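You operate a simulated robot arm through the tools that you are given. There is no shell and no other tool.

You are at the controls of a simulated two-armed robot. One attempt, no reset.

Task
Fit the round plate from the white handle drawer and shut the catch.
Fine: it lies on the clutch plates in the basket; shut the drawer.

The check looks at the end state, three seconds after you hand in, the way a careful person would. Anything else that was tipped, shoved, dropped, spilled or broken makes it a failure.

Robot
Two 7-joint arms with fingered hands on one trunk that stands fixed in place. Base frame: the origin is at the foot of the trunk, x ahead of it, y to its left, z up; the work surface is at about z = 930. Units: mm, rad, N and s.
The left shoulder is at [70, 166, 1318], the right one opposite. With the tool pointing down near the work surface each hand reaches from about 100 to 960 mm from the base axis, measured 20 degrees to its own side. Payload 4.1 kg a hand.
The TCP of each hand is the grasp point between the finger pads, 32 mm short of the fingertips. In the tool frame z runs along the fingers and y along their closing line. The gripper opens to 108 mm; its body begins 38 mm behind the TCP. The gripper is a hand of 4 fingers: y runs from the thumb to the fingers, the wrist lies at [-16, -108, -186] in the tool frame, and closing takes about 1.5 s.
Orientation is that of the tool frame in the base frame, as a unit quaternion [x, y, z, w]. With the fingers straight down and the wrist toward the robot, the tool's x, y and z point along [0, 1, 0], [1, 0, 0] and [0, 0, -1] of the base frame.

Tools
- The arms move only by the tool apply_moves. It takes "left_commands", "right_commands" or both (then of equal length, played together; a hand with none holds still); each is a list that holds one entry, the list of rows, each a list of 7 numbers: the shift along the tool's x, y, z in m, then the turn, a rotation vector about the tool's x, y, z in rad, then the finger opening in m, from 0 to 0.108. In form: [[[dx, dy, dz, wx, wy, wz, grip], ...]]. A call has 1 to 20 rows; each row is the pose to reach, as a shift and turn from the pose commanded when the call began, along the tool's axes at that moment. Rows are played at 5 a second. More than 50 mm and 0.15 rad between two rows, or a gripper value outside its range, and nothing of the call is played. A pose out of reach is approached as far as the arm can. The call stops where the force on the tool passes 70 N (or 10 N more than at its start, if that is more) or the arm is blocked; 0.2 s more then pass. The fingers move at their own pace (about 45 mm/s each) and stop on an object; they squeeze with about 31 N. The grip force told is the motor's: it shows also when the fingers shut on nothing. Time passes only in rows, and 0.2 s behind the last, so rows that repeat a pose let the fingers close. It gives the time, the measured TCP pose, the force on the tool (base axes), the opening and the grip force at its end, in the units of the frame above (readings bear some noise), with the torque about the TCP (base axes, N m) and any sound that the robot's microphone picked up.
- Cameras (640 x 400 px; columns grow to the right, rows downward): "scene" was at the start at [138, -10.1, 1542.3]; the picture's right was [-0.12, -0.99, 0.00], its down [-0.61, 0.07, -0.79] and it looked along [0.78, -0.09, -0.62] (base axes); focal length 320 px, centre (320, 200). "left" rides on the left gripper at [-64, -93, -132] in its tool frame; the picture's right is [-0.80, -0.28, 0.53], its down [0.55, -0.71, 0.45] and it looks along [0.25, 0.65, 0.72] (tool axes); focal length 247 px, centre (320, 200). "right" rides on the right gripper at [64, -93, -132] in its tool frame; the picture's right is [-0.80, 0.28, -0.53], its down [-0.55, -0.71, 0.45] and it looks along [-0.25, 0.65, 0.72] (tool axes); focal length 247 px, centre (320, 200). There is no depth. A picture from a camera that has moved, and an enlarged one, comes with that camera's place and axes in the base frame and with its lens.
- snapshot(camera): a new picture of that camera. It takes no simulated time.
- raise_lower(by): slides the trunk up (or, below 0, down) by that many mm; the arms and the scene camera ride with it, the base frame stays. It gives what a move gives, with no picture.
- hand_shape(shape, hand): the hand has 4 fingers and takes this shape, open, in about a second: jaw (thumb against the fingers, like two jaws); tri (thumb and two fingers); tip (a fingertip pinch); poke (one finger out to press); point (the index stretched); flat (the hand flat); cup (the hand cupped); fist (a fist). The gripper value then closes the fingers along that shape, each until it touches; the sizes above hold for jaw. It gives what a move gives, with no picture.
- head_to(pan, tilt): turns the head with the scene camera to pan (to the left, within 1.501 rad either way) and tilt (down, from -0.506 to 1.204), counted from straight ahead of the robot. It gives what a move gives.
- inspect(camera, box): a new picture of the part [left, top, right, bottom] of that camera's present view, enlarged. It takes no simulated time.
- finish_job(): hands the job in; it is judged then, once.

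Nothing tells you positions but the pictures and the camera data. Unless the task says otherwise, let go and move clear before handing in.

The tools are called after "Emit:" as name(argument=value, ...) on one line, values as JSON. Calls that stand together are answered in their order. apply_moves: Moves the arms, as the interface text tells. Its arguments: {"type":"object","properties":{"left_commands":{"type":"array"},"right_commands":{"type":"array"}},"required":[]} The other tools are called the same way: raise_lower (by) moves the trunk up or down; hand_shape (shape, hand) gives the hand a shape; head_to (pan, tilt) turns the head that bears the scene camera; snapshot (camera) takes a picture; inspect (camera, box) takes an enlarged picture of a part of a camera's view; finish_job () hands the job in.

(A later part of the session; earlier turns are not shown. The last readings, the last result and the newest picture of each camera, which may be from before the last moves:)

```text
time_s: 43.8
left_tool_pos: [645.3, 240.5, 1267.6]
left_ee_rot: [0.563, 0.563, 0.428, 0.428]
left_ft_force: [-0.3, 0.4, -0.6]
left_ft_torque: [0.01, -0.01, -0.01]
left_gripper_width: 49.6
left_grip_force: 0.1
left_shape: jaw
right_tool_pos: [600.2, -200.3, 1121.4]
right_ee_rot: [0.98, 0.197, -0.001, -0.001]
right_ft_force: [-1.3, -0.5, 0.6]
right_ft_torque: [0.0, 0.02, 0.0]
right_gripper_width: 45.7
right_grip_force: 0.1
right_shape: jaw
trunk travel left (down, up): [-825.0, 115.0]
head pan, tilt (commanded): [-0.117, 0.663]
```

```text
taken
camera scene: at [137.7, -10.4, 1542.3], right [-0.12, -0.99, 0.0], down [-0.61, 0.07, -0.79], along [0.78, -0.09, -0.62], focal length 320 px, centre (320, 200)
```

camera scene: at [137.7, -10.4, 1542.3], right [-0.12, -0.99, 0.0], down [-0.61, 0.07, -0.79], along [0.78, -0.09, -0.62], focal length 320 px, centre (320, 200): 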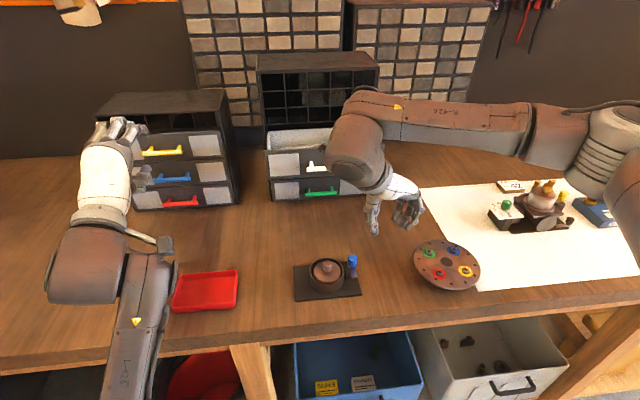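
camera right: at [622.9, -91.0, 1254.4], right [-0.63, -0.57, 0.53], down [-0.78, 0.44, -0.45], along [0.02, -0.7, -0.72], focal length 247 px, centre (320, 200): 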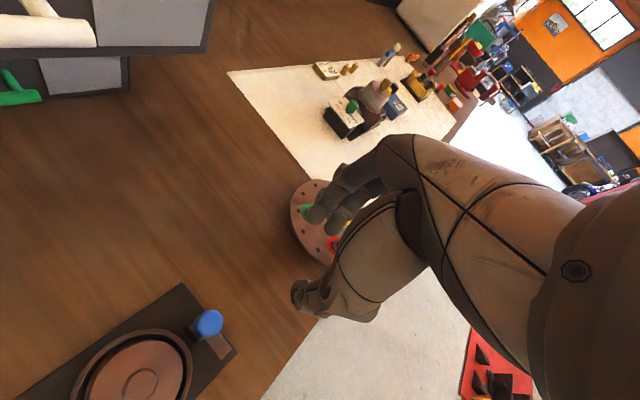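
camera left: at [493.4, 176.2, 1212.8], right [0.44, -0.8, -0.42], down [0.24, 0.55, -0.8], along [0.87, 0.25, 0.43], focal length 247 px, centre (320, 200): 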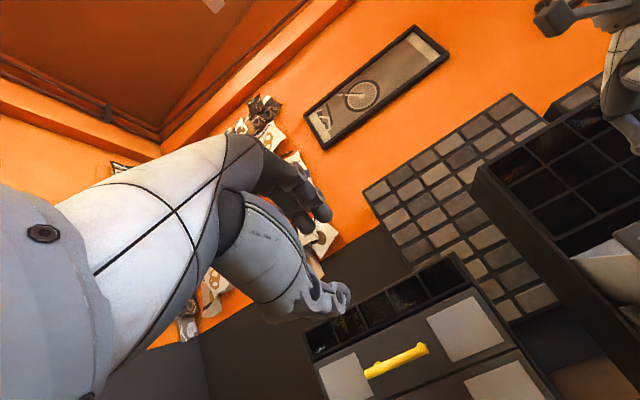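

The full quarter turn is reachable. From here the camera sees the catch from its far side, so I'll zoom in to see how the post and strip join.

Emit:
inspect(camera="right", box=[170, 290, 260, 370])

Emit:
inspect(camera="right", box=[60, 270, 260, 400])

```text
5.00 times, centred on (215, 330) of right
camera zoom: at [622.9, -91.0, 1254.4], right [-0.63, -0.57, 0.53], down [-0.78, 0.44, -0.45], along [0.02, -0.7, -0.72], focal length 1235 px, centre (845, -450)
```

zoom: 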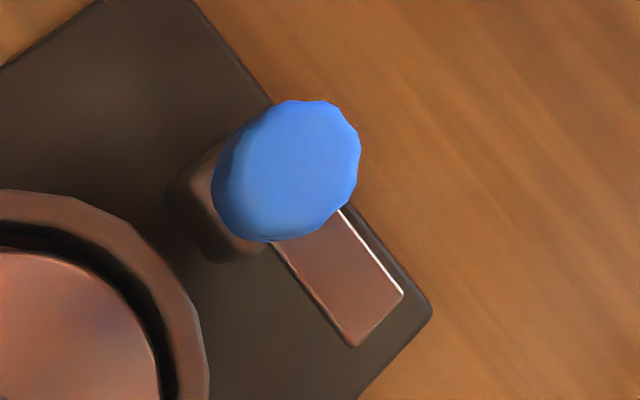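

```text
3.08 times, centred on (160, 335) of right
camera zoom: at [622.9, -91.0, 1254.4], right [-0.63, -0.57, 0.53], down [-0.78, 0.44, -0.45], along [0.02, -0.7, -0.72], focal length 760 px, centre (812, -215)
```

zoom: 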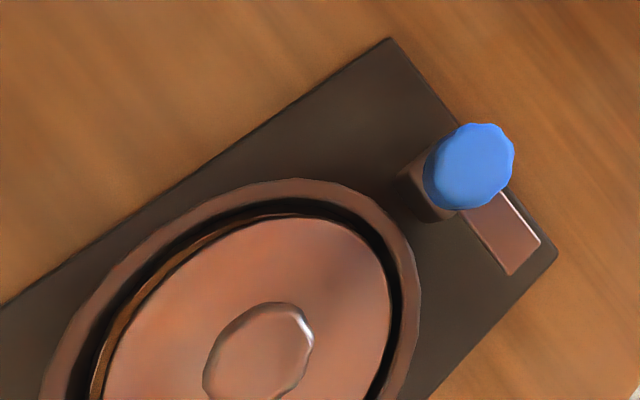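

The post is a square block about 18 mm wide centred near [604, -138], with the blue knob coaxial above it and the strip reaching 34 mm toward the robot. So turning the knob 90° clockwise, seen from above, brings the strip over the plate. I'll turn the hand back and hover over the knob.

Emit:
apply_moves(right_commands=[[[0.0, 0.0, 0, 0, 0, -0.13, 0.044], [0.0, 0.0, 0, 0, 0, -0.26, 0.044], [0.0, 0.0, 0, 0, 0, -0.39, 0.044], [0.003, -0.006, 0, 0, 0, -0.52, 0.044], [0.006, -0.012, 0, 0, 0, -0.65, 0.044], [0.009, -0.02, 0, 0, 0, -0.78, 0.044], [0.012, -0.027, 0, 0, 0, -0.91, 0.044], [0.016, -0.034, 0, 0, 0, -1.04, 0.044], [0.02, -0.042, 0.005, 0, 0, -1.17, 0.044], [0.024, -0.05, 0.01, 0, 0, -1.3, 0.044], [0.0272, -0.0565, 0.015, 0, 0, -1.43, 0.044], [0.0272, -0.0565, 0.021, 0, 0, -1.571, 0.044], [0.0272, -0.0565, 0.021, 0, 0, -1.571, 0.044]]])

Emit:
inspect(camera="scene", box=[300, 220, 400, 300])

Emit:
inspect(camera="right", box=[200, 180, 400, 320])

```text
time_s: 46.6
left_tool_pos: [644.7, 242.8, 1266.7]
left_ee_rot: [0.562, 0.564, 0.428, 0.428]
left_ft_force: [0.4, 0.1, 0.4]
left_ft_torque: [0.04, 0.0, 0.01]
left_gripper_width: 49.7
left_grip_force: 0.0
left_shape: jaw
right_tool_pos: [602.7, -137.9, 1100.3]
right_ee_rot: [0.553, 0.833, 0.0, 0.0]
right_ft_force: [0.0, -0.1, 0.1]
right_ft_torque: [0.04, 0.01, 0.01]
right_gripper_width: 44.3
right_grip_force: 0.0
right_shape: jaw
trunk travel left (down, up): [-825.0, 115.0]
head pan, tilt (commanded): [-0.117, 0.663]
```

```text
5.00 times, centred on (350, 260) of scene
camera zoom: at [137.9, -9.6, 1542.3], right [-0.12, -0.99, 0.0], down [-0.61, 0.07, -0.79], along [0.78, -0.09, -0.62], focal length 1599 px, centre (170, -100)
```

zoom: 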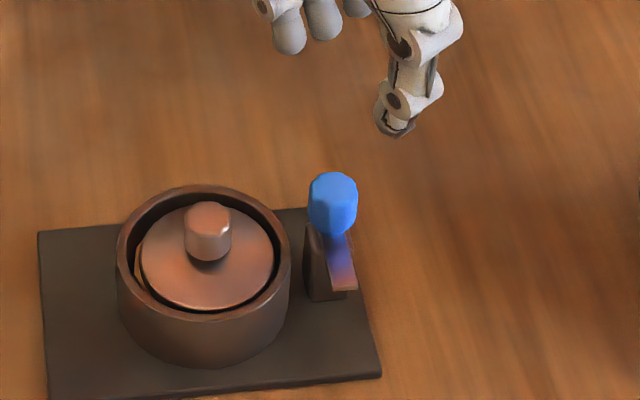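

```text
2.86 times, centred on (300, 250) of right
camera zoom: at [492.3, -115.4, 1233.5], right [0.57, -0.62, 0.53], down [-0.44, -0.78, -0.45], along [0.69, 0.02, -0.72], focal length 706 px, centre (377, 57)
```

zoom: 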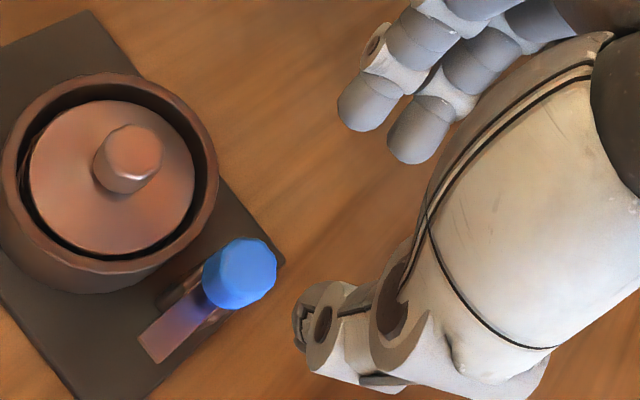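

Averaging all the views, the knob axis is near [600.5, -137.5] with its top about z 1013. I'll lower to just above the knob with a small correction and check the fit between thumb and fingers.

Emit:
apply_moves(right_commands=[[[0.0012, -0.0019, 0.015, 0, 0, 0, 0.044], [0.0012, -0.0019, 0.03, 0, 0, 0, 0.044], [0.0012, -0.0019, 0.045, 0, 0, 0, 0.044], [0.0012, -0.0019, 0.05, 0, 0, 0, 0.044], [0.0012, -0.0019, 0.05, 0, 0, 0, 0.044]]])

Emit:
inspect(camera="scene", box=[310, 220, 390, 290])

Emit:
inspect(camera="right", box=[240, 180, 400, 300])

```text
time_s: 47.8
left_tool_pos: [645.7, 241.0, 1267.3]
left_ee_rot: [0.563, 0.563, 0.427, 0.429]
left_ft_force: [0.3, -0.8, -0.1]
left_ft_torque: [0.02, -0.04, 0.0]
left_gripper_width: 49.6
left_grip_force: 0.1
left_shape: jaw
right_tool_pos: [602.1, -138.7, 1050.3]
right_ee_rot: [0.552, 0.834, 0.0, 0.0]
right_ft_force: [0.7, -1.3, -0.1]
right_ft_torque: [0.02, 0.0, -0.01]
right_gripper_width: 44.3
right_grip_force: 0.2
right_shape: jaw
trunk travel left (down, up): [-825.0, 115.0]
head pan, tilt (commanded): [-0.117, 0.663]
```

```text
5.71 times, centred on (350, 255) of scene
camera zoom: at [137.9, -10.0, 1542.3], right [-0.12, -0.99, 0.0], down [-0.61, 0.07, -0.79], along [0.78, -0.09, -0.62], focal length 1828 px, centre (149, -114)
```

zoom: 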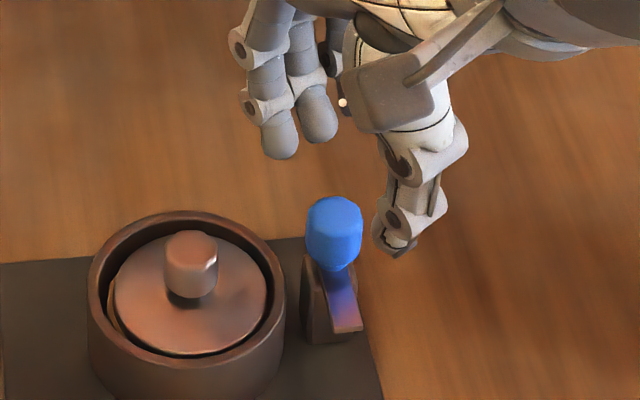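

```text
3.33 times, centred on (320, 240) of right
camera zoom: at [490.2, -115.4, 1183.6], right [0.57, -0.62, 0.53], down [-0.44, -0.78, -0.45], along [0.69, 0.02, -0.72], focal length 823 px, centre (320, 67)
```

zoom: 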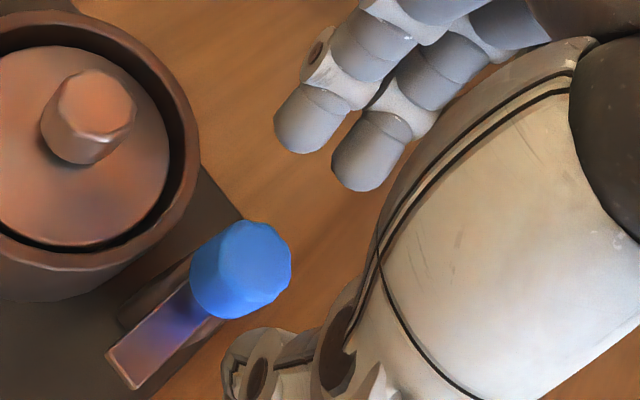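

The knob axis sits at about [599, -137], some 3 mm off the hand's centre line. I'll correct that and lower so the fingertips straddle the knob, staying above the strip.

Emit:
apply_moves(right_commands=[[[0.0025, -0.0025, 0.0, 0, 0, 0, 0.044], [0.0025, -0.0025, 0.008, 0, 0, 0, 0.044], [0.0025, -0.0025, 0.016, 0, 0, 0, 0.044], [0.0025, -0.0025, 0.022, 0, 0, 0, 0.044], [0.0025, -0.0025, 0.022, 0, 0, 0, 0.044]]])

Emit:
inspect(camera="scene", box=[310, 225, 380, 285])

Emit:
inspect(camera="right", box=[240, 180, 400, 300])

```text
time_s: 49.0
left_tool_pos: [645.3, 240.4, 1267.8]
left_ee_rot: [0.563, 0.563, 0.427, 0.428]
left_ft_force: [-0.2, -0.3, -0.1]
left_ft_torque: [-0.02, -0.01, 0.02]
left_gripper_width: 49.4
left_grip_force: 0.1
left_shape: jaw
right_tool_pos: [598.6, -135.5, 1028.6]
right_ee_rot: [0.553, 0.833, -0.001, 0.0]
right_ft_force: [0.3, -0.4, -0.4]
right_ft_torque: [0.0, -0.03, -0.06]
right_gripper_width: 44.5
right_grip_force: 0.1
right_shape: jaw
trunk travel left (down, up): [-825.0, 115.0]
head pan, tilt (commanded): [-0.117, 0.663]
```

```text
6.67 times, centred on (345, 255) of scene
camera zoom: at [138.0, -10.1, 1542.3], right [-0.12, -0.99, 0.0], down [-0.61, 0.07, -0.79], along [0.78, -0.09, -0.62], focal length 2132 px, centre (153, -167)
```

zoom: 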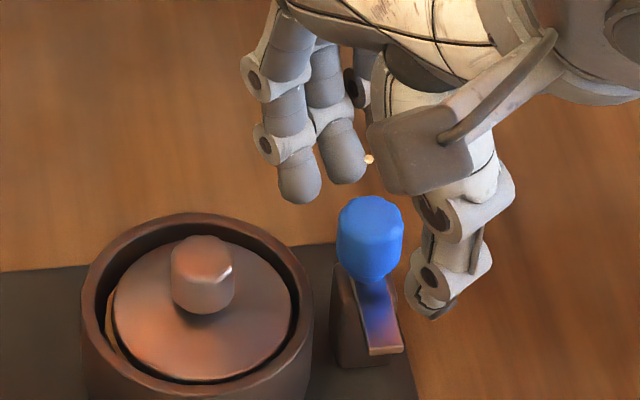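

```text
3.33 times, centred on (320, 240) of right
camera zoom: at [487.4, -113.7, 1162.0], right [0.57, -0.62, 0.53], down [-0.44, -0.78, -0.45], along [0.69, 0.02, -0.72], focal length 823 px, centre (320, 67)
```

zoom: 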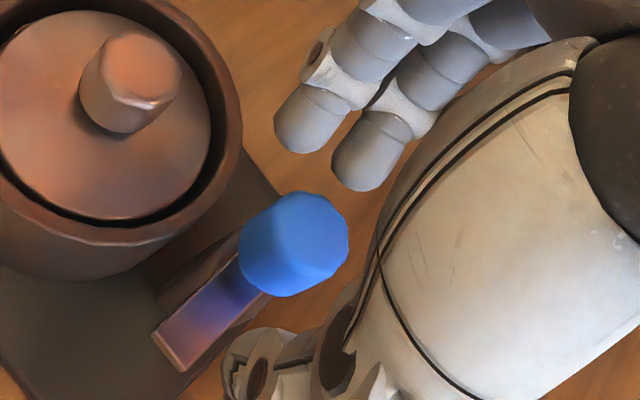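

The blue knob sits between the thumb and fingers just as the plate knob did when that grip was centred. I'll go 3 mm lower and close on it.

Emit:
apply_moves(right_commands=[[[0, 0, 0.003, 0, 0, 0, 0.044], [0, 0, 0.003, 0, 0, 0, 0.036], [0, 0, 0.003, 0, 0, 0, 0.028], [0, 0, 0.003, 0, 0, 0, 0.02], [0, 0, 0.003, 0, 0, 0, 0.012], [0, 0, 0.003, 0, 0, 0, 0.004], [0, 0, 0.003, 0, 0, 0, 0.0], [0, 0, 0.003, 0, 0, 0, 0.0], [0, 0, 0.003, 0, 0, 0, 0.0]]])

Emit:
inspect(camera="scene", box=[310, 225, 380, 285])

Emit:
inspect(camera="right", box=[240, 180, 400, 300])

```text
time_s: 51.0
left_tool_pos: [645.1, 241.2, 1267.7]
left_ee_rot: [0.563, 0.564, 0.427, 0.428]
left_ft_force: [0.3, -1.1, -0.3]
left_ft_torque: [-0.03, 0.01, 0.02]
left_gripper_width: 49.8
left_grip_force: 0.1
left_shape: jaw
right_tool_pos: [599.4, -136.8, 1025.0]
right_ee_rot: [0.553, 0.833, -0.001, -0.001]
right_ft_force: [-0.9, 1.6, -2.9]
right_ft_torque: [0.06, -0.08, -0.02]
right_gripper_width: 12.3
right_grip_force: 31.2
right_shape: jaw
trunk travel left (down, up): [-825.0, 115.0]
head pan, tilt (commanded): [-0.117, 0.663]
```

```text
6.67 times, centred on (345, 255) of scene
camera zoom: at [138.1, -9.8, 1542.2], right [-0.12, -0.99, 0.0], down [-0.61, 0.07, -0.79], along [0.78, -0.09, -0.62], focal length 2132 px, centre (153, -167)
```

zoom: 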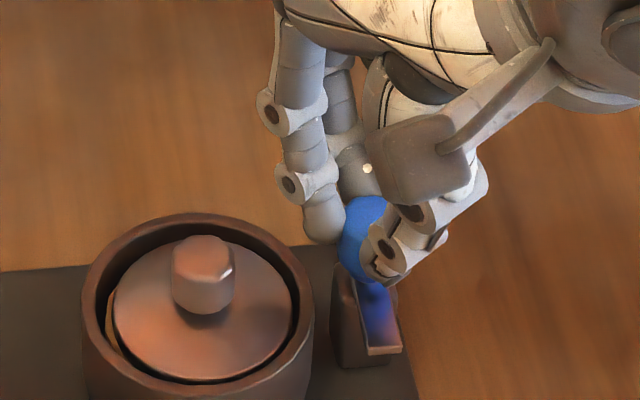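

```text
3.33 times, centred on (320, 240) of right
camera zoom: at [487.5, -113.4, 1158.8], right [0.57, -0.62, 0.53], down [-0.44, -0.78, -0.45], along [0.69, 0.02, -0.72], focal length 823 px, centre (320, 67)
```

zoom: 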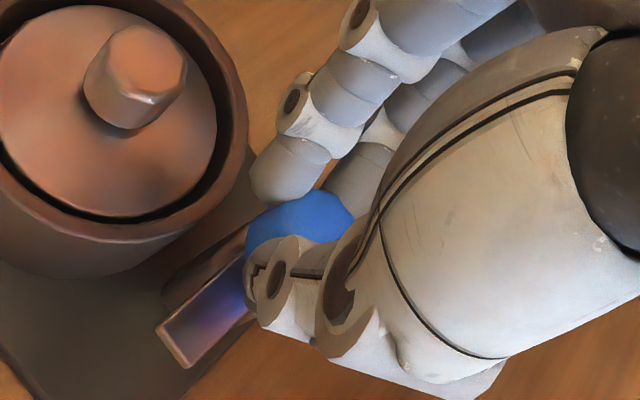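

The knob is gripped with almost no side load. I'll turn it a little (about 15°) clockwise from above as a test, watching the torque.

Emit:
apply_moves(right_commands=[[[0, 0, 0, 0, 0, 0.07, 0.0], [0, 0, 0, 0, 0, 0.14, 0.0], [0, 0, 0, 0, 0, 0.2, 0.0], [0, 0, 0, 0, 0, 0.26, 0.0]]])

Emit:
inspect(camera="scene", box=[310, 225, 380, 285])

Emit:
inspect(camera="right", box=[200, 180, 360, 300])

```text
time_s: 52.0
left_tool_pos: [646.5, 243.2, 1267.0]
left_ee_rot: [0.563, 0.563, 0.426, 0.429]
left_ft_force: [-0.1, 0.5, 0.0]
left_ft_torque: [0.03, 0.01, 0.0]
left_gripper_width: 49.6
left_grip_force: 0.1
left_shape: jaw
right_tool_pos: [598.5, -135.9, 1026.3]
right_ee_rot: [0.657, 0.754, -0.002, 0.0]
right_ft_force: [3.3, 8.5, -3.2]
right_ft_torque: [0.18, -0.12, 0.07]
right_gripper_width: 12.5
right_grip_force: 30.8
right_shape: jaw
trunk travel left (down, up): [-825.0, 115.0]
head pan, tilt (commanded): [-0.117, 0.663]
```

```text
6.67 times, centred on (345, 255) of scene
camera zoom: at [139.1, -8.0, 1542.2], right [-0.12, -0.99, 0.0], down [-0.61, 0.07, -0.79], along [0.78, -0.09, -0.62], focal length 2132 px, centre (153, -167)
```

zoom: 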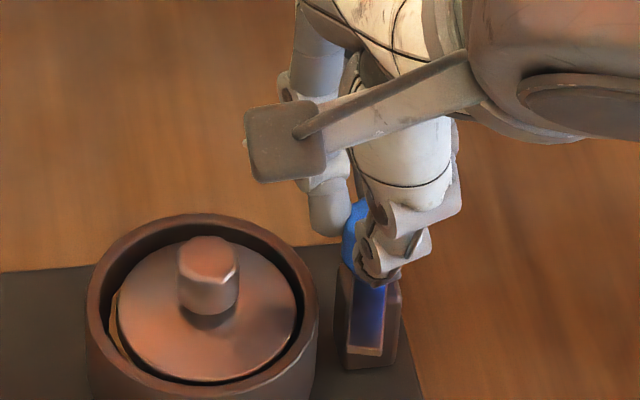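

```text
3.33 times, centred on (280, 240) of right
camera zoom: at [497.2, -84.6, 1158.7], right [0.39, -0.75, 0.53], down [-0.62, -0.64, -0.45], along [0.68, -0.16, -0.72], focal length 823 px, centre (453, 67)
```

zoom: 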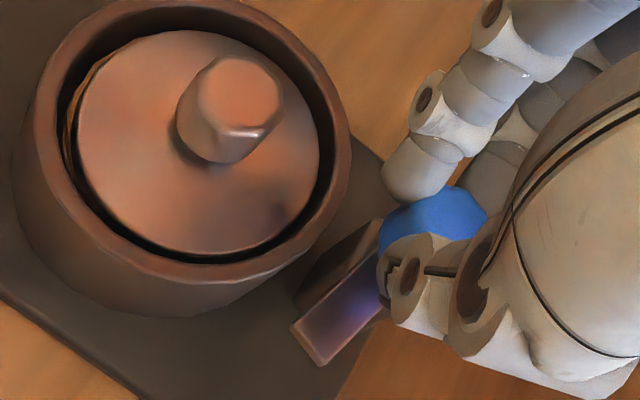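

The strip is turning with the knob, with only about 9 N of side load from a slight off-centre grip. I'll keep turning and ease 1 mm in the direction of that force.

Emit:
apply_moves(right_commands=[[[0.0006, 0.0003, 0, 0, 0, 0.07, 0.0], [0.0011, 0.0007, 0, 0, 0, 0.14, 0.0], [0.0011, 0.0007, 0, 0, 0, 0.21, 0.0], [0.0011, 0.0007, 0, 0, 0, 0.28, 0.0], [0.0011, 0.0007, 0, 0, 0, 0.35, 0.0], [0.0011, 0.0007, 0, 0, 0, 0.4, 0.0]]])

Emit:
inspect(camera="scene", box=[310, 225, 380, 285])

Emit:
inspect(camera="right", box=[200, 180, 360, 300])

```text
time_s: 53.4
left_tool_pos: [646.4, 242.7, 1267.3]
left_ee_rot: [0.562, 0.564, 0.428, 0.428]
left_ft_force: [1.0, 0.0, -0.3]
left_ft_torque: [-0.01, 0.0, 0.02]
left_gripper_width: 49.6
left_grip_force: 0.0
left_shape: jaw
right_tool_pos: [601.0, -133.1, 1026.0]
right_ee_rot: [0.793, 0.609, -0.001, 0.0]
right_ft_force: [7.8, 9.2, 4.2]
right_ft_torque: [0.19, -0.29, 0.1]
right_gripper_width: 12.4
right_grip_force: 31.2
right_shape: jaw
trunk travel left (down, up): [-825.0, 115.0]
head pan, tilt (commanded): [-0.117, 0.663]
```

```text
6.67 times, centred on (345, 255) of scene
camera zoom: at [139.2, -7.8, 1542.2], right [-0.12, -0.99, 0.0], down [-0.61, 0.07, -0.79], along [0.78, -0.09, -0.62], focal length 2132 px, centre (153, -167)
```

zoom: 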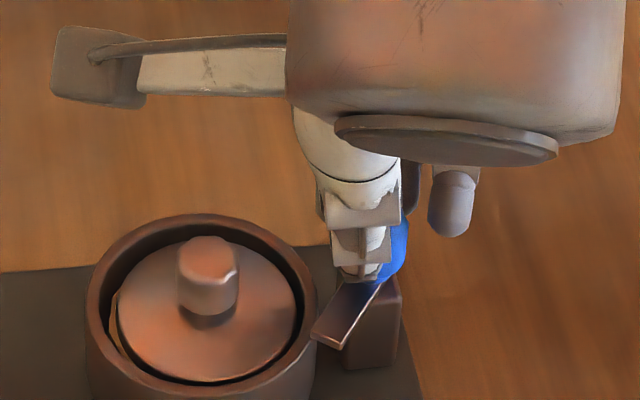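

```text
3.33 times, centred on (280, 240) of right
camera zoom: at [526.1, -47.3, 1158.2], right [0.07, -0.84, 0.53], down [-0.82, -0.35, -0.45], along [0.56, -0.41, -0.72], focal length 823 px, centre (453, 67)
```

zoom: 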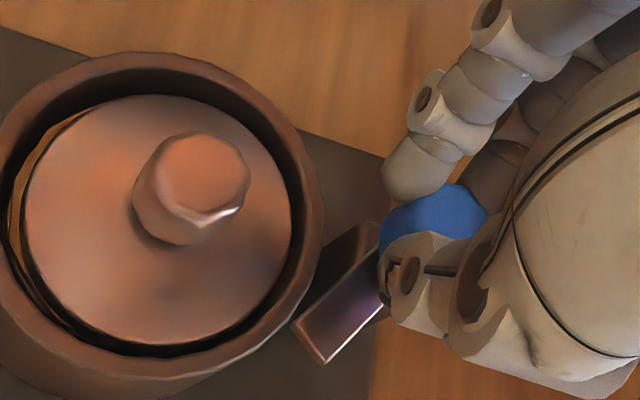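

The strip is swinging over as a level turn-catch, about 38° so far. The knob is evidently about 5 mm off the pivot, so I'll follow its small arc as I keep turning.

Emit:
apply_moves(right_commands=[[[0.0015, 0.0005, 0, 0, 0, 0.06, 0.0], [0.0025, 0.0009, 0, 0, 0, 0.13, 0.0], [0.003, 0.0013, 0, 0, 0, 0.2, 0.0], [0.0035, 0.0016, 0, 0, 0, 0.27, 0.0], [0.0039, 0.0019, 0, 0, 0, 0.34, 0.0], [0.0041, 0.002, 0, 0, 0, 0.42, 0.0]]])

Emit:
inspect(camera="scene", box=[310, 225, 380, 285])

Emit:
inspect(camera="right", box=[180, 180, 360, 320])

```text
time_s: 54.8
left_tool_pos: [645.9, 242.3, 1265.9]
left_ee_rot: [0.562, 0.564, 0.428, 0.428]
left_ft_force: [0.0, 0.7, 0.4]
left_ft_torque: [0.0, 0.0, 0.01]
left_gripper_width: 49.6
left_grip_force: 0.0
left_shape: jaw
right_tool_pos: [603.1, -130.2, 1025.6]
right_ee_rot: [0.903, 0.43, -0.001, 0.0]
right_ft_force: [7.6, 4.3, 2.8]
right_ft_torque: [0.01, -0.27, 0.03]
right_gripper_width: 12.7
right_grip_force: 30.9
right_shape: jaw
trunk travel left (down, up): [-825.0, 115.0]
head pan, tilt (commanded): [-0.117, 0.663]
```

```text
6.67 times, centred on (345, 255) of scene
camera zoom: at [139.6, -8.8, 1542.1], right [-0.12, -0.99, 0.0], down [-0.61, 0.07, -0.79], along [0.78, -0.09, -0.62], focal length 2132 px, centre (153, -167)
```

zoom: 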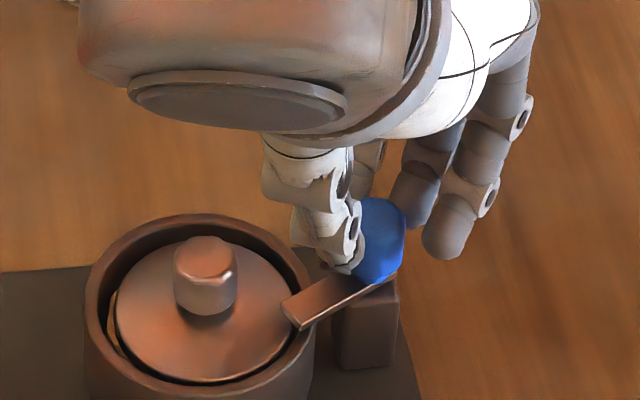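

```text
2.86 times, centred on (270, 250) of right
camera zoom: at [570.6, -23.3, 1158.1], right [-0.28, -0.8, 0.53], down [-0.89, 0.02, -0.45], along [0.35, -0.6, -0.72], focal length 706 px, centre (463, 57)
```

zoom: 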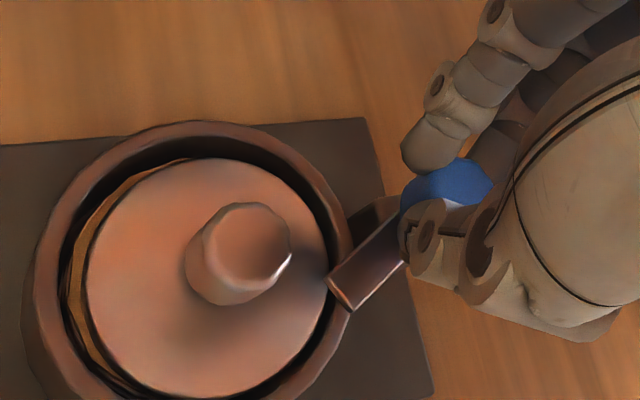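

The strip is over the rim now, about 62° round. Fitting the path puts the pivot near [607, -137] with the knob 7 mm from it, so I'll follow that arc for the rest of the turn.

Emit:
apply_moves(right_commands=[[[0.0012, 0.0007, 0, 0, 0, 0.06, 0.0], [0.002, 0.0012, 0, 0, 0, 0.12, 0.0], [0.0027, 0.0016, 0, 0, 0, 0.18, 0.0], [0.0032, 0.0019, 0, 0, 0, 0.25, 0.0], [0.0036, 0.0021, 0, 0, 0, 0.32, 0.0], [0.0039, 0.0022, 0, 0, 0, 0.39, 0.0]]])

Emit:
inspect(camera="scene", box=[310, 225, 380, 285])

Emit:
inspect(camera="right", box=[180, 180, 360, 320])

```text
time_s: 56.2
left_tool_pos: [644.6, 240.6, 1267.6]
left_ee_rot: [0.564, 0.563, 0.427, 0.428]
left_ft_force: [-0.6, 0.3, -0.3]
left_ft_torque: [0.0, 0.0, -0.02]
left_gripper_width: 49.9
left_grip_force: 0.0
left_shape: jaw
right_tool_pos: [606.9, -130.4, 1025.6]
right_ee_rot: [0.969, 0.246, -0.001, 0.0]
right_ft_force: [-0.3, -2.4, -1.1]
right_ft_torque: [-0.16, -0.03, 0.04]
right_gripper_width: 12.7
right_grip_force: 30.8
right_shape: jaw
trunk travel left (down, up): [-825.0, 115.0]
head pan, tilt (commanded): [-0.117, 0.663]
```

```text
6.67 times, centred on (345, 255) of scene
camera zoom: at [138.4, -10.5, 1542.2], right [-0.12, -0.99, 0.0], down [-0.61, 0.07, -0.79], along [0.78, -0.09, -0.62], focal length 2132 px, centre (153, -167)
```

zoom: 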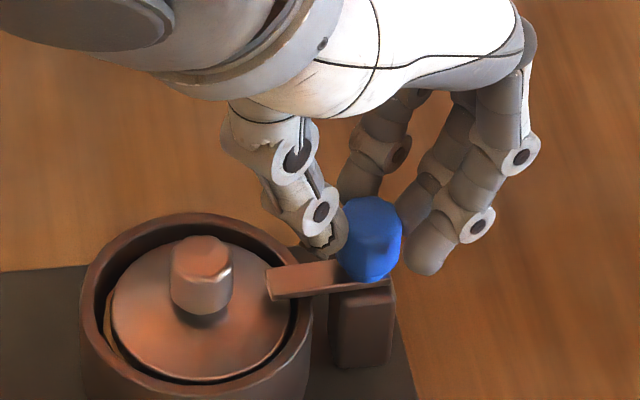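

```text
2.86 times, centred on (270, 250) of right
camera zoom: at [617.8, -18.9, 1158.2], right [-0.56, -0.63, 0.53], down [-0.82, 0.36, -0.45], along [0.09, -0.69, -0.72], focal length 706 px, centre (463, 57)
```

zoom: 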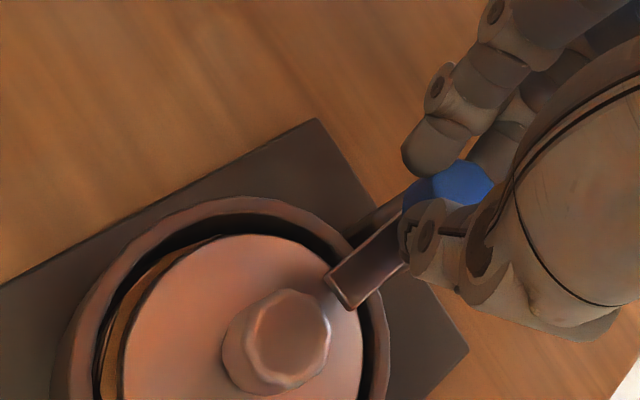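

The strip lies nearly across, about 84° round, with little force. I'll finish the turn in small steps and watch for a stop.

Emit:
apply_moves(right_commands=[[[0.0002, 0.0001, 0, 0, 0, 0.04, 0.0], [0.0004, 0.0002, 0, 0, 0, 0.08, 0.0], [0.0006, 0.0003, 0, 0, 0, 0.12, 0.0], [0.0006, 0.0003, 0, 0, 0, 0.12, 0.0]]])

Emit:
inspect(camera="scene", box=[310, 225, 380, 285])

```text
time_s: 57.2
left_tool_pos: [646.2, 242.2, 1266.8]
left_ee_rot: [0.562, 0.564, 0.428, 0.427]
left_ft_force: [0.1, 0.3, -0.6]
left_ft_torque: [0.01, 0.01, 0.0]
left_gripper_width: 49.8
left_grip_force: 0.1
left_shape: jaw
right_tool_pos: [609.1, -129.1, 1025.4]
right_ee_rot: [0.982, 0.189, -0.001, 0.0]
right_ft_force: [3.6, -1.0, -0.3]
right_ft_torque: [-0.1, -0.09, 0.09]
right_gripper_width: 12.6
right_grip_force: 30.8
right_shape: jaw
trunk travel left (down, up): [-825.0, 115.0]
head pan, tilt (commanded): [-0.117, 0.663]
```

```text
6.67 times, centred on (345, 255) of scene
camera zoom: at [138.8, -10.1, 1542.2], right [-0.12, -0.99, 0.0], down [-0.61, 0.07, -0.79], along [0.78, -0.09, -0.62], focal length 2132 px, centre (153, -167)
```

zoom: 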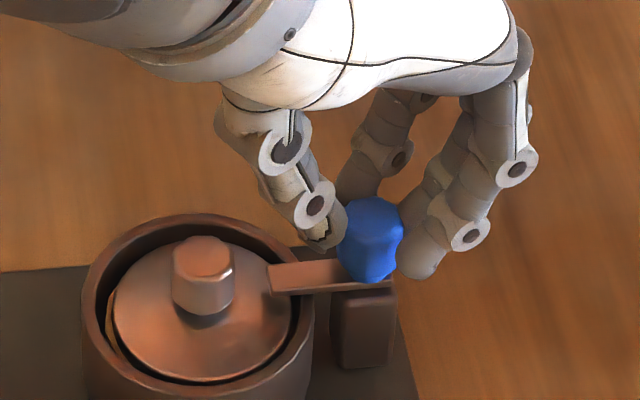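

The strip is square across the plate edge at about 90°, with no clear stop felt yet. I'll nudge a few degrees further to see whether it has reached its end.

Emit:
apply_moves(right_commands=[[[0.0002, 0.0001, 0, 0, 0, 0.05, 0.0], [0.0004, 0.0002, 0, 0, 0, 0.1, 0.0], [0.0004, 0.0002, 0, 0, 0, 0.1, 0.0]]])

Emit:
inspect(camera="scene", box=[310, 225, 380, 285])

Emit:
inspect(camera="right", box=[180, 200, 360, 340])

```text
time_s: 58.0
left_tool_pos: [646.1, 242.5, 1266.9]
left_ee_rot: [0.562, 0.564, 0.428, 0.427]
left_ft_force: [-1.1, 0.0, 0.3]
left_ft_torque: [0.02, -0.01, 0.02]
left_gripper_width: 49.4
left_grip_force: 0.1
left_shape: jaw
right_tool_pos: [608.0, -128.9, 1025.0]
right_ee_rot: [0.99, 0.139, -0.001, 0.0]
right_ft_force: [8.7, 1.1, 3.2]
right_ft_torque: [-0.12, -0.19, 0.14]
right_gripper_width: 12.9
right_grip_force: 31.5
right_shape: jaw
trunk travel left (down, up): [-825.0, 115.0]
head pan, tilt (commanded): [-0.117, 0.663]
```

```text
6.67 times, centred on (345, 255) of scene
camera zoom: at [139.5, -9.6, 1542.2], right [-0.12, -0.99, 0.0], down [-0.61, 0.07, -0.79], along [0.78, -0.09, -0.62], focal length 2132 px, centre (153, -167)
```

zoom: 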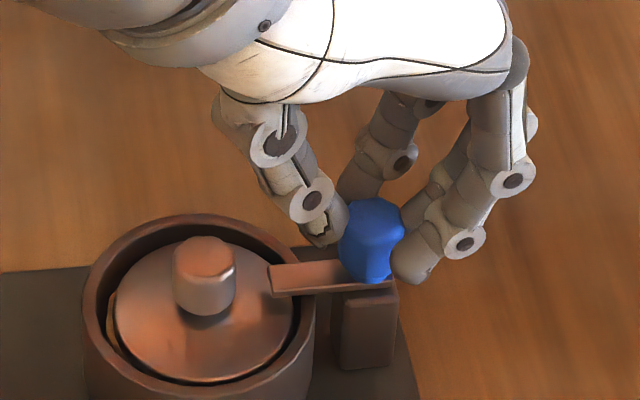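

```text
2.86 times, centred on (270, 270) of right
camera zoom: at [643.9, -23.2, 1157.8], right [-0.69, -0.49, 0.53], down [-0.72, 0.53, -0.45], along [-0.06, -0.69, -0.72], focal length 706 px, centre (463, 0)
```

zoom: 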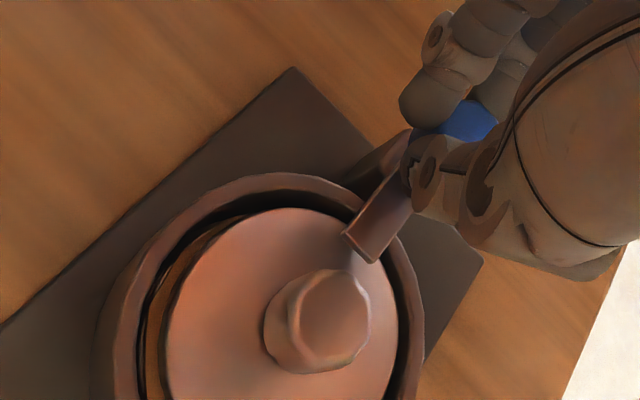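

The hand turned further but the strip stayed put, so the catch is against its stop, pointing straight over the plate edge. I'll open just enough to release the knob, since the thumb is near the plate's knob, and rise straight up.

Emit:
apply_moves(right_commands=[[[0, 0, 0, 0, 0, 0, 0.016], [0, 0, 0, 0, 0, 0, 0.02], [0, 0, 0, 0, 0, 0, 0.025], [0, 0, 0, 0, 0, 0, 0.026], [0, 0, 0, 0, 0, 0, 0.026]]])

Emit:
inspect(camera="scene", box=[310, 225, 380, 285])

```text
time_s: 59.2
left_tool_pos: [645.1, 241.1, 1268.0]
left_ee_rot: [0.563, 0.563, 0.428, 0.428]
left_ft_force: [0.4, -0.7, 0.3]
left_ft_torque: [0.02, -0.03, -0.02]
left_gripper_width: 49.4
left_grip_force: 0.0
left_shape: jaw
right_tool_pos: [606.7, -130.0, 1024.8]
right_ee_rot: [0.99, 0.139, -0.001, -0.001]
right_ft_force: [-0.8, -3.1, -0.9]
right_ft_torque: [-0.05, -0.01, -0.04]
right_gripper_width: 26.1
right_grip_force: 0.0
right_shape: jaw
trunk travel left (down, up): [-825.0, 115.0]
head pan, tilt (commanded): [-0.117, 0.663]
```

```text
6.67 times, centred on (345, 255) of scene
camera zoom: at [137.8, -10.3, 1542.3], right [-0.12, -0.99, 0.0], down [-0.61, 0.07, -0.79], along [0.78, -0.09, -0.62], focal length 2132 px, centre (153, -167)
```

zoom: 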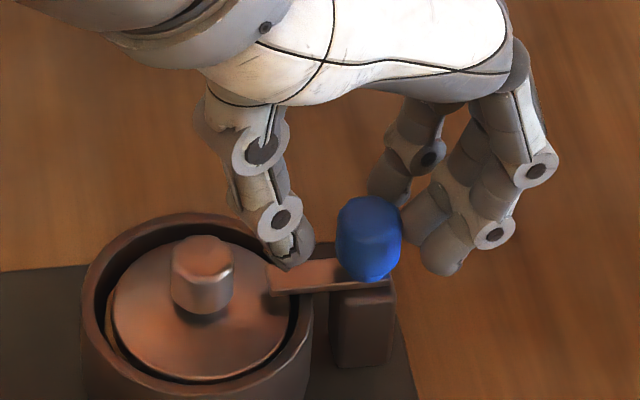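

The knob is released; a finger may still be brushing its right side. I'll shift 2 mm right and rise straight up.

Emit:
apply_moves(right_commands=[[[0, 0.002, 0, 0, 0, 0, 0.026], [0, 0.002, -0.004, 0, 0, 0, 0.026], [0, 0.002, -0.012, 0, 0, 0, 0.026], [0, 0.002, -0.025, 0, 0, 0, 0.026], [0, 0.002, -0.045, 0, 0, 0, 0.026], [0, 0.002, -0.075, 0, 0, 0, 0.026], [0, 0.002, -0.115, 0, 0, 0, 0.026]]])

Emit:
inspect(camera="scene", box=[290, 225, 380, 300])

Emit:
snapshot(camera="right")

Emit:
snapshot(camera="scene")

```text
time_s: 60.8
left_tool_pos: [644.8, 241.8, 1268.4]
left_ee_rot: [0.562, 0.563, 0.428, 0.428]
left_ft_force: [-0.8, 0.2, 0.6]
left_ft_torque: [-0.01, 0.02, -0.01]
left_gripper_width: 49.8
left_grip_force: 0.1
left_shape: jaw
right_tool_pos: [606.5, -131.3, 1141.5]
right_ee_rot: [0.99, 0.14, -0.001, 0.001]
right_ft_force: [0.2, -0.4, 0.2]
right_ft_torque: [0.0, -0.03, 0.01]
right_gripper_width: 26.0
right_grip_force: 0.1
right_shape: jaw
trunk travel left (down, up): [-825.0, 115.0]
head pan, tilt (commanded): [-0.117, 0.663]
```

```text
5.33 times, centred on (335, 262) of scene
camera zoom: at [136.8, -9.6, 1542.3], right [-0.12, -0.99, 0.0], down [-0.61, 0.07, -0.79], along [0.78, -0.09, -0.62], focal length 1706 px, centre (240, -133)
```

zoom: 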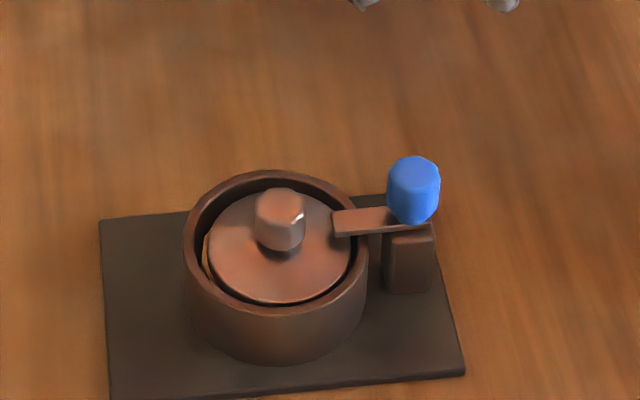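

```text
taken
camera right: at [641.3, -24.5, 1274.2], right [-0.69, -0.49, 0.53], down [-0.72, 0.53, -0.45], along [-0.06, -0.69, -0.72], focal length 247 px, centre (320, 200)
```

right: 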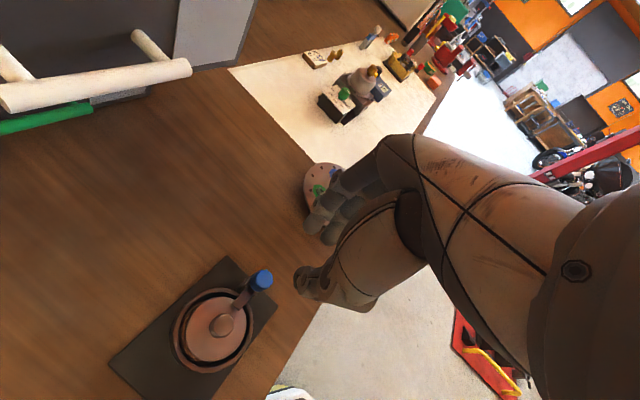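

```text
taken
camera scene: at [136.8, -9.6, 1542.3], right [-0.12, -0.99, 0.0], down [-0.61, 0.07, -0.79], along [0.78, -0.09, -0.62], focal length 320 px, centre (320, 200)
```

scene: 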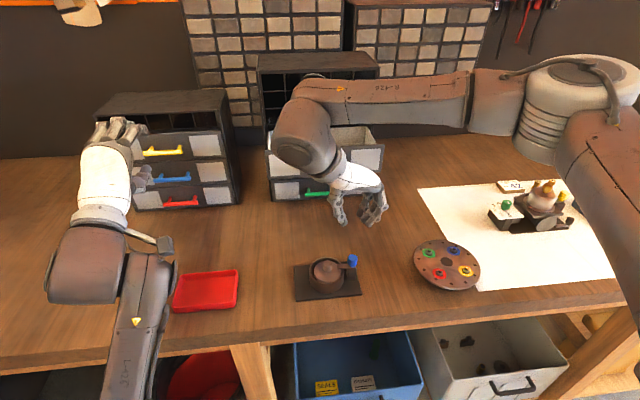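

The catch is shut: its strip lies over the edge of the seated plate. Next I'll take the right arm back to its starting side so the left hand can close the drawer.

Emit:
apply_moves(right_commands=[[[0, 0, -0.04, 0, 0, 0, 0.03], [0, 0, -0.08, 0, 0, -0.05, 0.04], [-0.01, 0.012, -0.12, 0, 0, -0.18, 0.05], [-0.03, 0.035, -0.15, 0, 0, -0.31, 0.06], [-0.055, 0.06, -0.18, 0, 0, -0.44, 0.07], [-0.08, 0.085, -0.2, 0, 0, -0.57, 0.08], [-0.105, 0.11, -0.2, 0, 0, -0.7, 0.09], [-0.128, 0.135, -0.2, 0, 0, -0.83, 0.09], [-0.15, 0.16, -0.2, 0, 0, -0.96, 0.09], [-0.15, 0.16, -0.2, 0, 0, -1.09, 0.09], [-0.15, 0.16, -0.2, 0, 0, -1.2, 0.09], [-0.15, 0.16, -0.2, 0, 0, -1.29, 0.09]]])

Emit:
snapshot(camera="scene")

Emit:
snapshot(camera="right")

Emit:
inspect(camera="scene", box=[250, 100, 400, 210])

```text
time_s: 63.4
left_tool_pos: [644.7, 240.2, 1268.8]
left_ee_rot: [0.563, 0.562, 0.428, 0.429]
left_ft_force: [0.1, 0.0, 0.2]
left_ft_torque: [0.02, 0.0, 0.04]
left_gripper_width: 49.5
left_grip_force: 0.2
left_shape: jaw
right_tool_pos: [506.9, -327.8, 1340.0]
right_ee_rot: [0.707, 0.707, 0.0, 0.001]
right_ft_force: [0.5, -0.6, -0.5]
right_ft_torque: [0.0, 0.01, 0.0]
right_gripper_width: 89.6
right_grip_force: 0.0
right_shape: jaw
trunk travel left (down, up): [-825.0, 115.0]
head pan, tilt (commanded): [-0.117, 0.663]
```

```text
taken
camera scene: at [137.2, -11.2, 1542.3], right [-0.12, -0.99, 0.0], down [-0.61, 0.07, -0.79], along [0.78, -0.09, -0.62], focal length 320 px, centre (320, 200)
```

scene: 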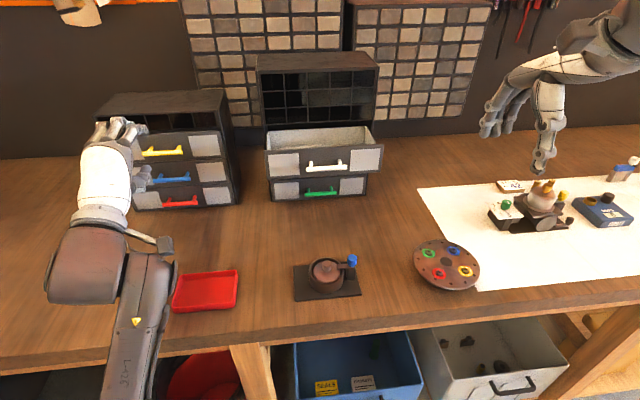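

```text
taken
camera right: at [413.5, -264.0, 1473.8], right [0.28, -0.8, 0.53], down [-0.71, -0.55, -0.45], along [0.65, -0.25, -0.72], focal length 247 px, centre (320, 200)
```

right: 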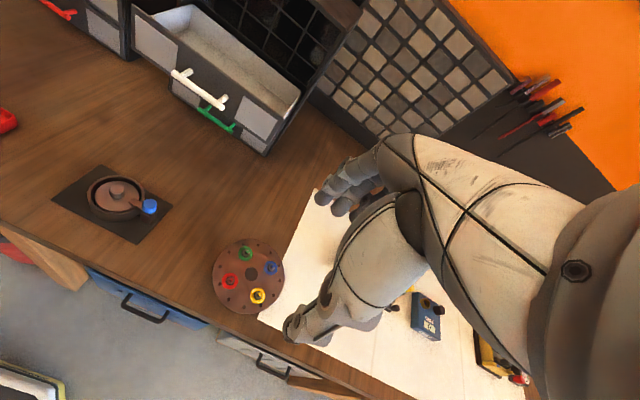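

```text
3.64 times, centred on (325, 155) of scene
camera zoom: at [137.2, -11.2, 1542.3], right [-0.12, -0.99, 0.0], down [-0.61, 0.07, -0.79], along [0.78, -0.09, -0.62], focal length 1163 px, centre (302, 364)
```

zoom: 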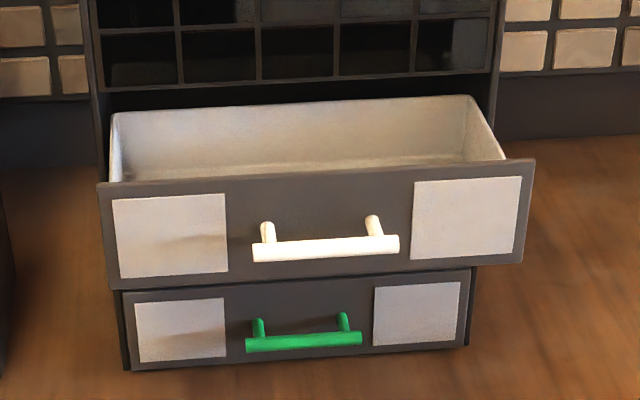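

The plate and catch look right, and nothing around them has moved. For the drawer I'll bring the left hand in with its fingers closed, at a shallower tilt so the wrist stays well above the catch, and push on the front panel just above the bar.

Emit:
apply_moves(left_commands=[[[-0.04, -0.01, 0.0, 0.04, 0, 0, 0.03], [-0.08, -0.02, 0.005, 0.08, 0, 0, 0.02], [-0.12, -0.03, 0.015, 0.12, 0, 0, 0.01], [-0.16, -0.04, 0.03, 0.16, 0, 0, 0.0], [-0.2, -0.045, 0.05, 0.2, 0, 0, 0.0], [-0.24, -0.05, 0.07, 0.24, 0, 0, 0.0], [-0.28, -0.0535, 0.085, 0.28, 0, 0, 0.0], [-0.315, -0.0569, 0.1, 0.3, 0, 0, 0.0], [-0.335, -0.0569, 0.1092, 0.3, 0, 0, 0.0], [-0.335, -0.0569, 0.1092, 0.3, 0, 0, 0.0]]])

Emit:
snapshot(camera="scene")

Emit:
inspect(camera="scene", box=[250, 100, 400, 210])

Emit:
inspect(camera="right", box=[60, 0, 320, 200])

Emit:
snapshot(camera="left")

```text
time_s: 64.5
left_tool_pos: [672.7, 137.7, 1201.1]
left_ee_rot: [0.61, 0.569, 0.456, 0.31]
left_ft_force: [0.5, -0.3, 0.1]
left_ft_torque: [0.0, -0.02, 0.03]
left_gripper_width: 0.0
left_grip_force: 17.5
left_shape: jaw
right_tool_pos: [509.7, -326.1, 1340.7]
right_ee_rot: [0.708, 0.707, -0.001, 0.0]
right_ft_force: [-0.5, -0.2, 0.1]
right_ft_torque: [0.0, 0.0, -0.02]
right_gripper_width: 89.8
right_grip_force: 0.2
right_shape: jaw
trunk travel left (down, up): [-825.0, 115.0]
head pan, tilt (commanded): [-0.117, 0.663]
stopped in row 5 (left hand): the arm was blocked; the commanded pose is now the measured one
```

```text
taken
camera scene: at [138.8, -9.9, 1542.2], right [-0.12, -0.99, 0.0], down [-0.61, 0.07, -0.79], along [0.78, -0.09, -0.62], focal length 320 px, centre (320, 200)
```

scene: 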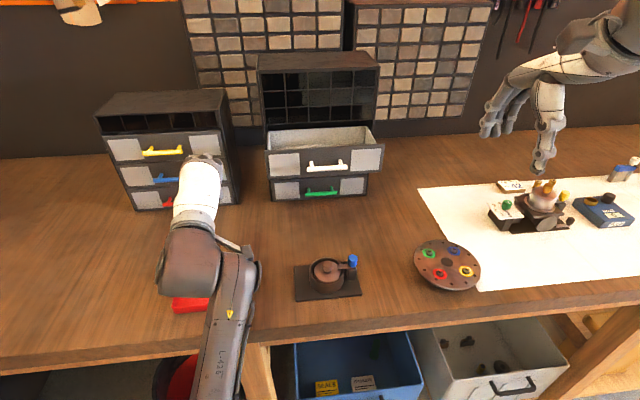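

```text
3.64 times, centred on (325, 155) of scene
camera zoom: at [138.8, -9.9, 1542.2], right [-0.12, -0.99, 0.0], down [-0.61, 0.07, -0.79], along [0.78, -0.09, -0.62], focal length 1163 px, centre (302, 364)
```

zoom: 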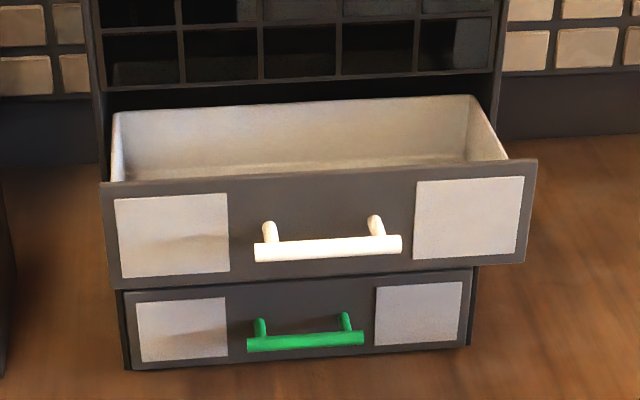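

```text
2.00 times, centred on (190, 100) of right
camera zoom: at [415.3, -262.5, 1473.5], right [0.28, -0.8, 0.53], down [-0.71, -0.55, -0.45], along [0.65, -0.25, -0.72], focal length 494 px, centre (580, 400)
```

zoom: 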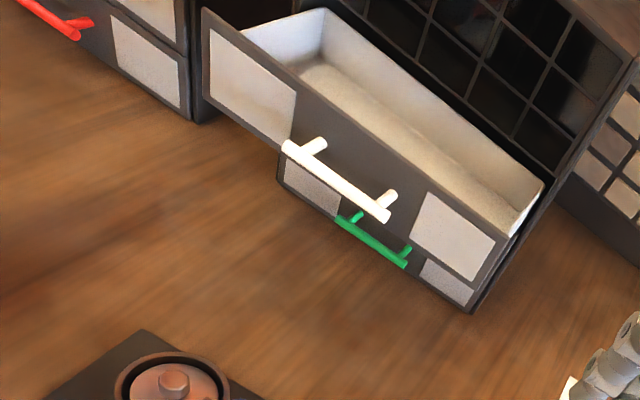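

```text
taken
camera left: at [519.5, 71.1, 1154.7], right [0.42, -0.66, -0.62], down [0.08, 0.71, -0.7], along [0.9, 0.24, 0.35], focal length 247 px, centre (320, 200)
```

left: 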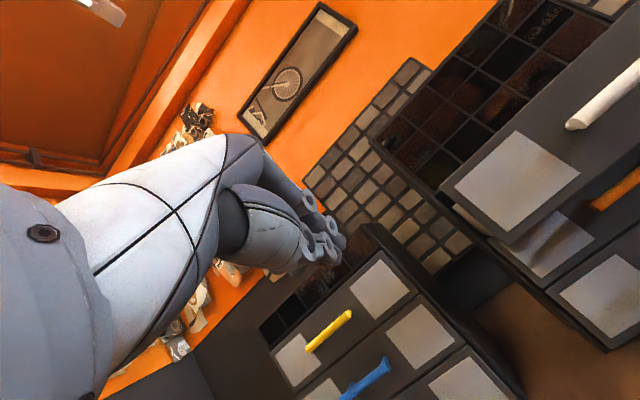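

The left arm reported being blocked partway, though the force reading is near zero. Before going on I'll look at what it might be touching.

Emit:
inspect(camera="scene", box=[120, 200, 300, 400])

Emit:
head_to(pan=0.25, tilt=1.05)

Emit:
snapshot(camera="scene")

```text
2.00 times, centred on (210, 300) of scene
camera zoom: at [138.8, -9.9, 1542.2], right [-0.12, -0.99, 0.0], down [-0.61, 0.07, -0.79], along [0.78, -0.09, -0.62], focal length 640 px, centre (540, 0)
```

zoom: 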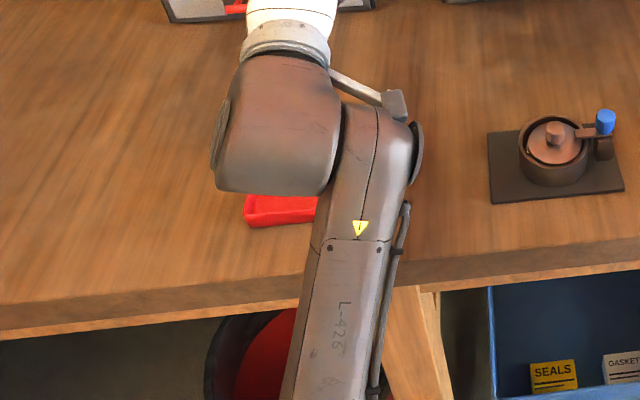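

```text
time_s: 65.3
left_tool_pos: [671.4, 136.9, 1201.4]
left_ee_rot: [0.611, 0.569, 0.456, 0.311]
left_ft_force: [-0.6, -0.7, -0.8]
left_ft_torque: [-0.02, -0.01, 0.02]
left_gripper_width: 0.0
left_grip_force: 31.5
left_shape: jaw
right_tool_pos: [508.6, -326.8, 1340.4]
right_ee_rot: [0.708, 0.707, -0.001, 0.0]
right_ft_force: [-0.1, -0.1, 0.3]
right_ft_torque: [0.01, -0.02, -0.01]
right_gripper_width: 89.6
right_grip_force: 0.0
right_shape: jaw
trunk travel left (down, up): [-825.0, 115.0]
head pan, tilt (commanded): [0.25, 1.051]
```

```text
taken
camera scene: at [116.4, 16.1, 1512.4], right [0.25, -0.97, 0.0], down [-0.84, -0.21, -0.5], along [0.48, 0.12, -0.87], focal length 320 px, centre (320, 200)
```

scene: 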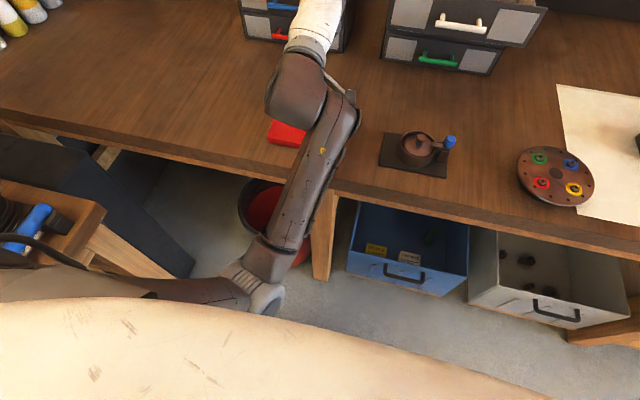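

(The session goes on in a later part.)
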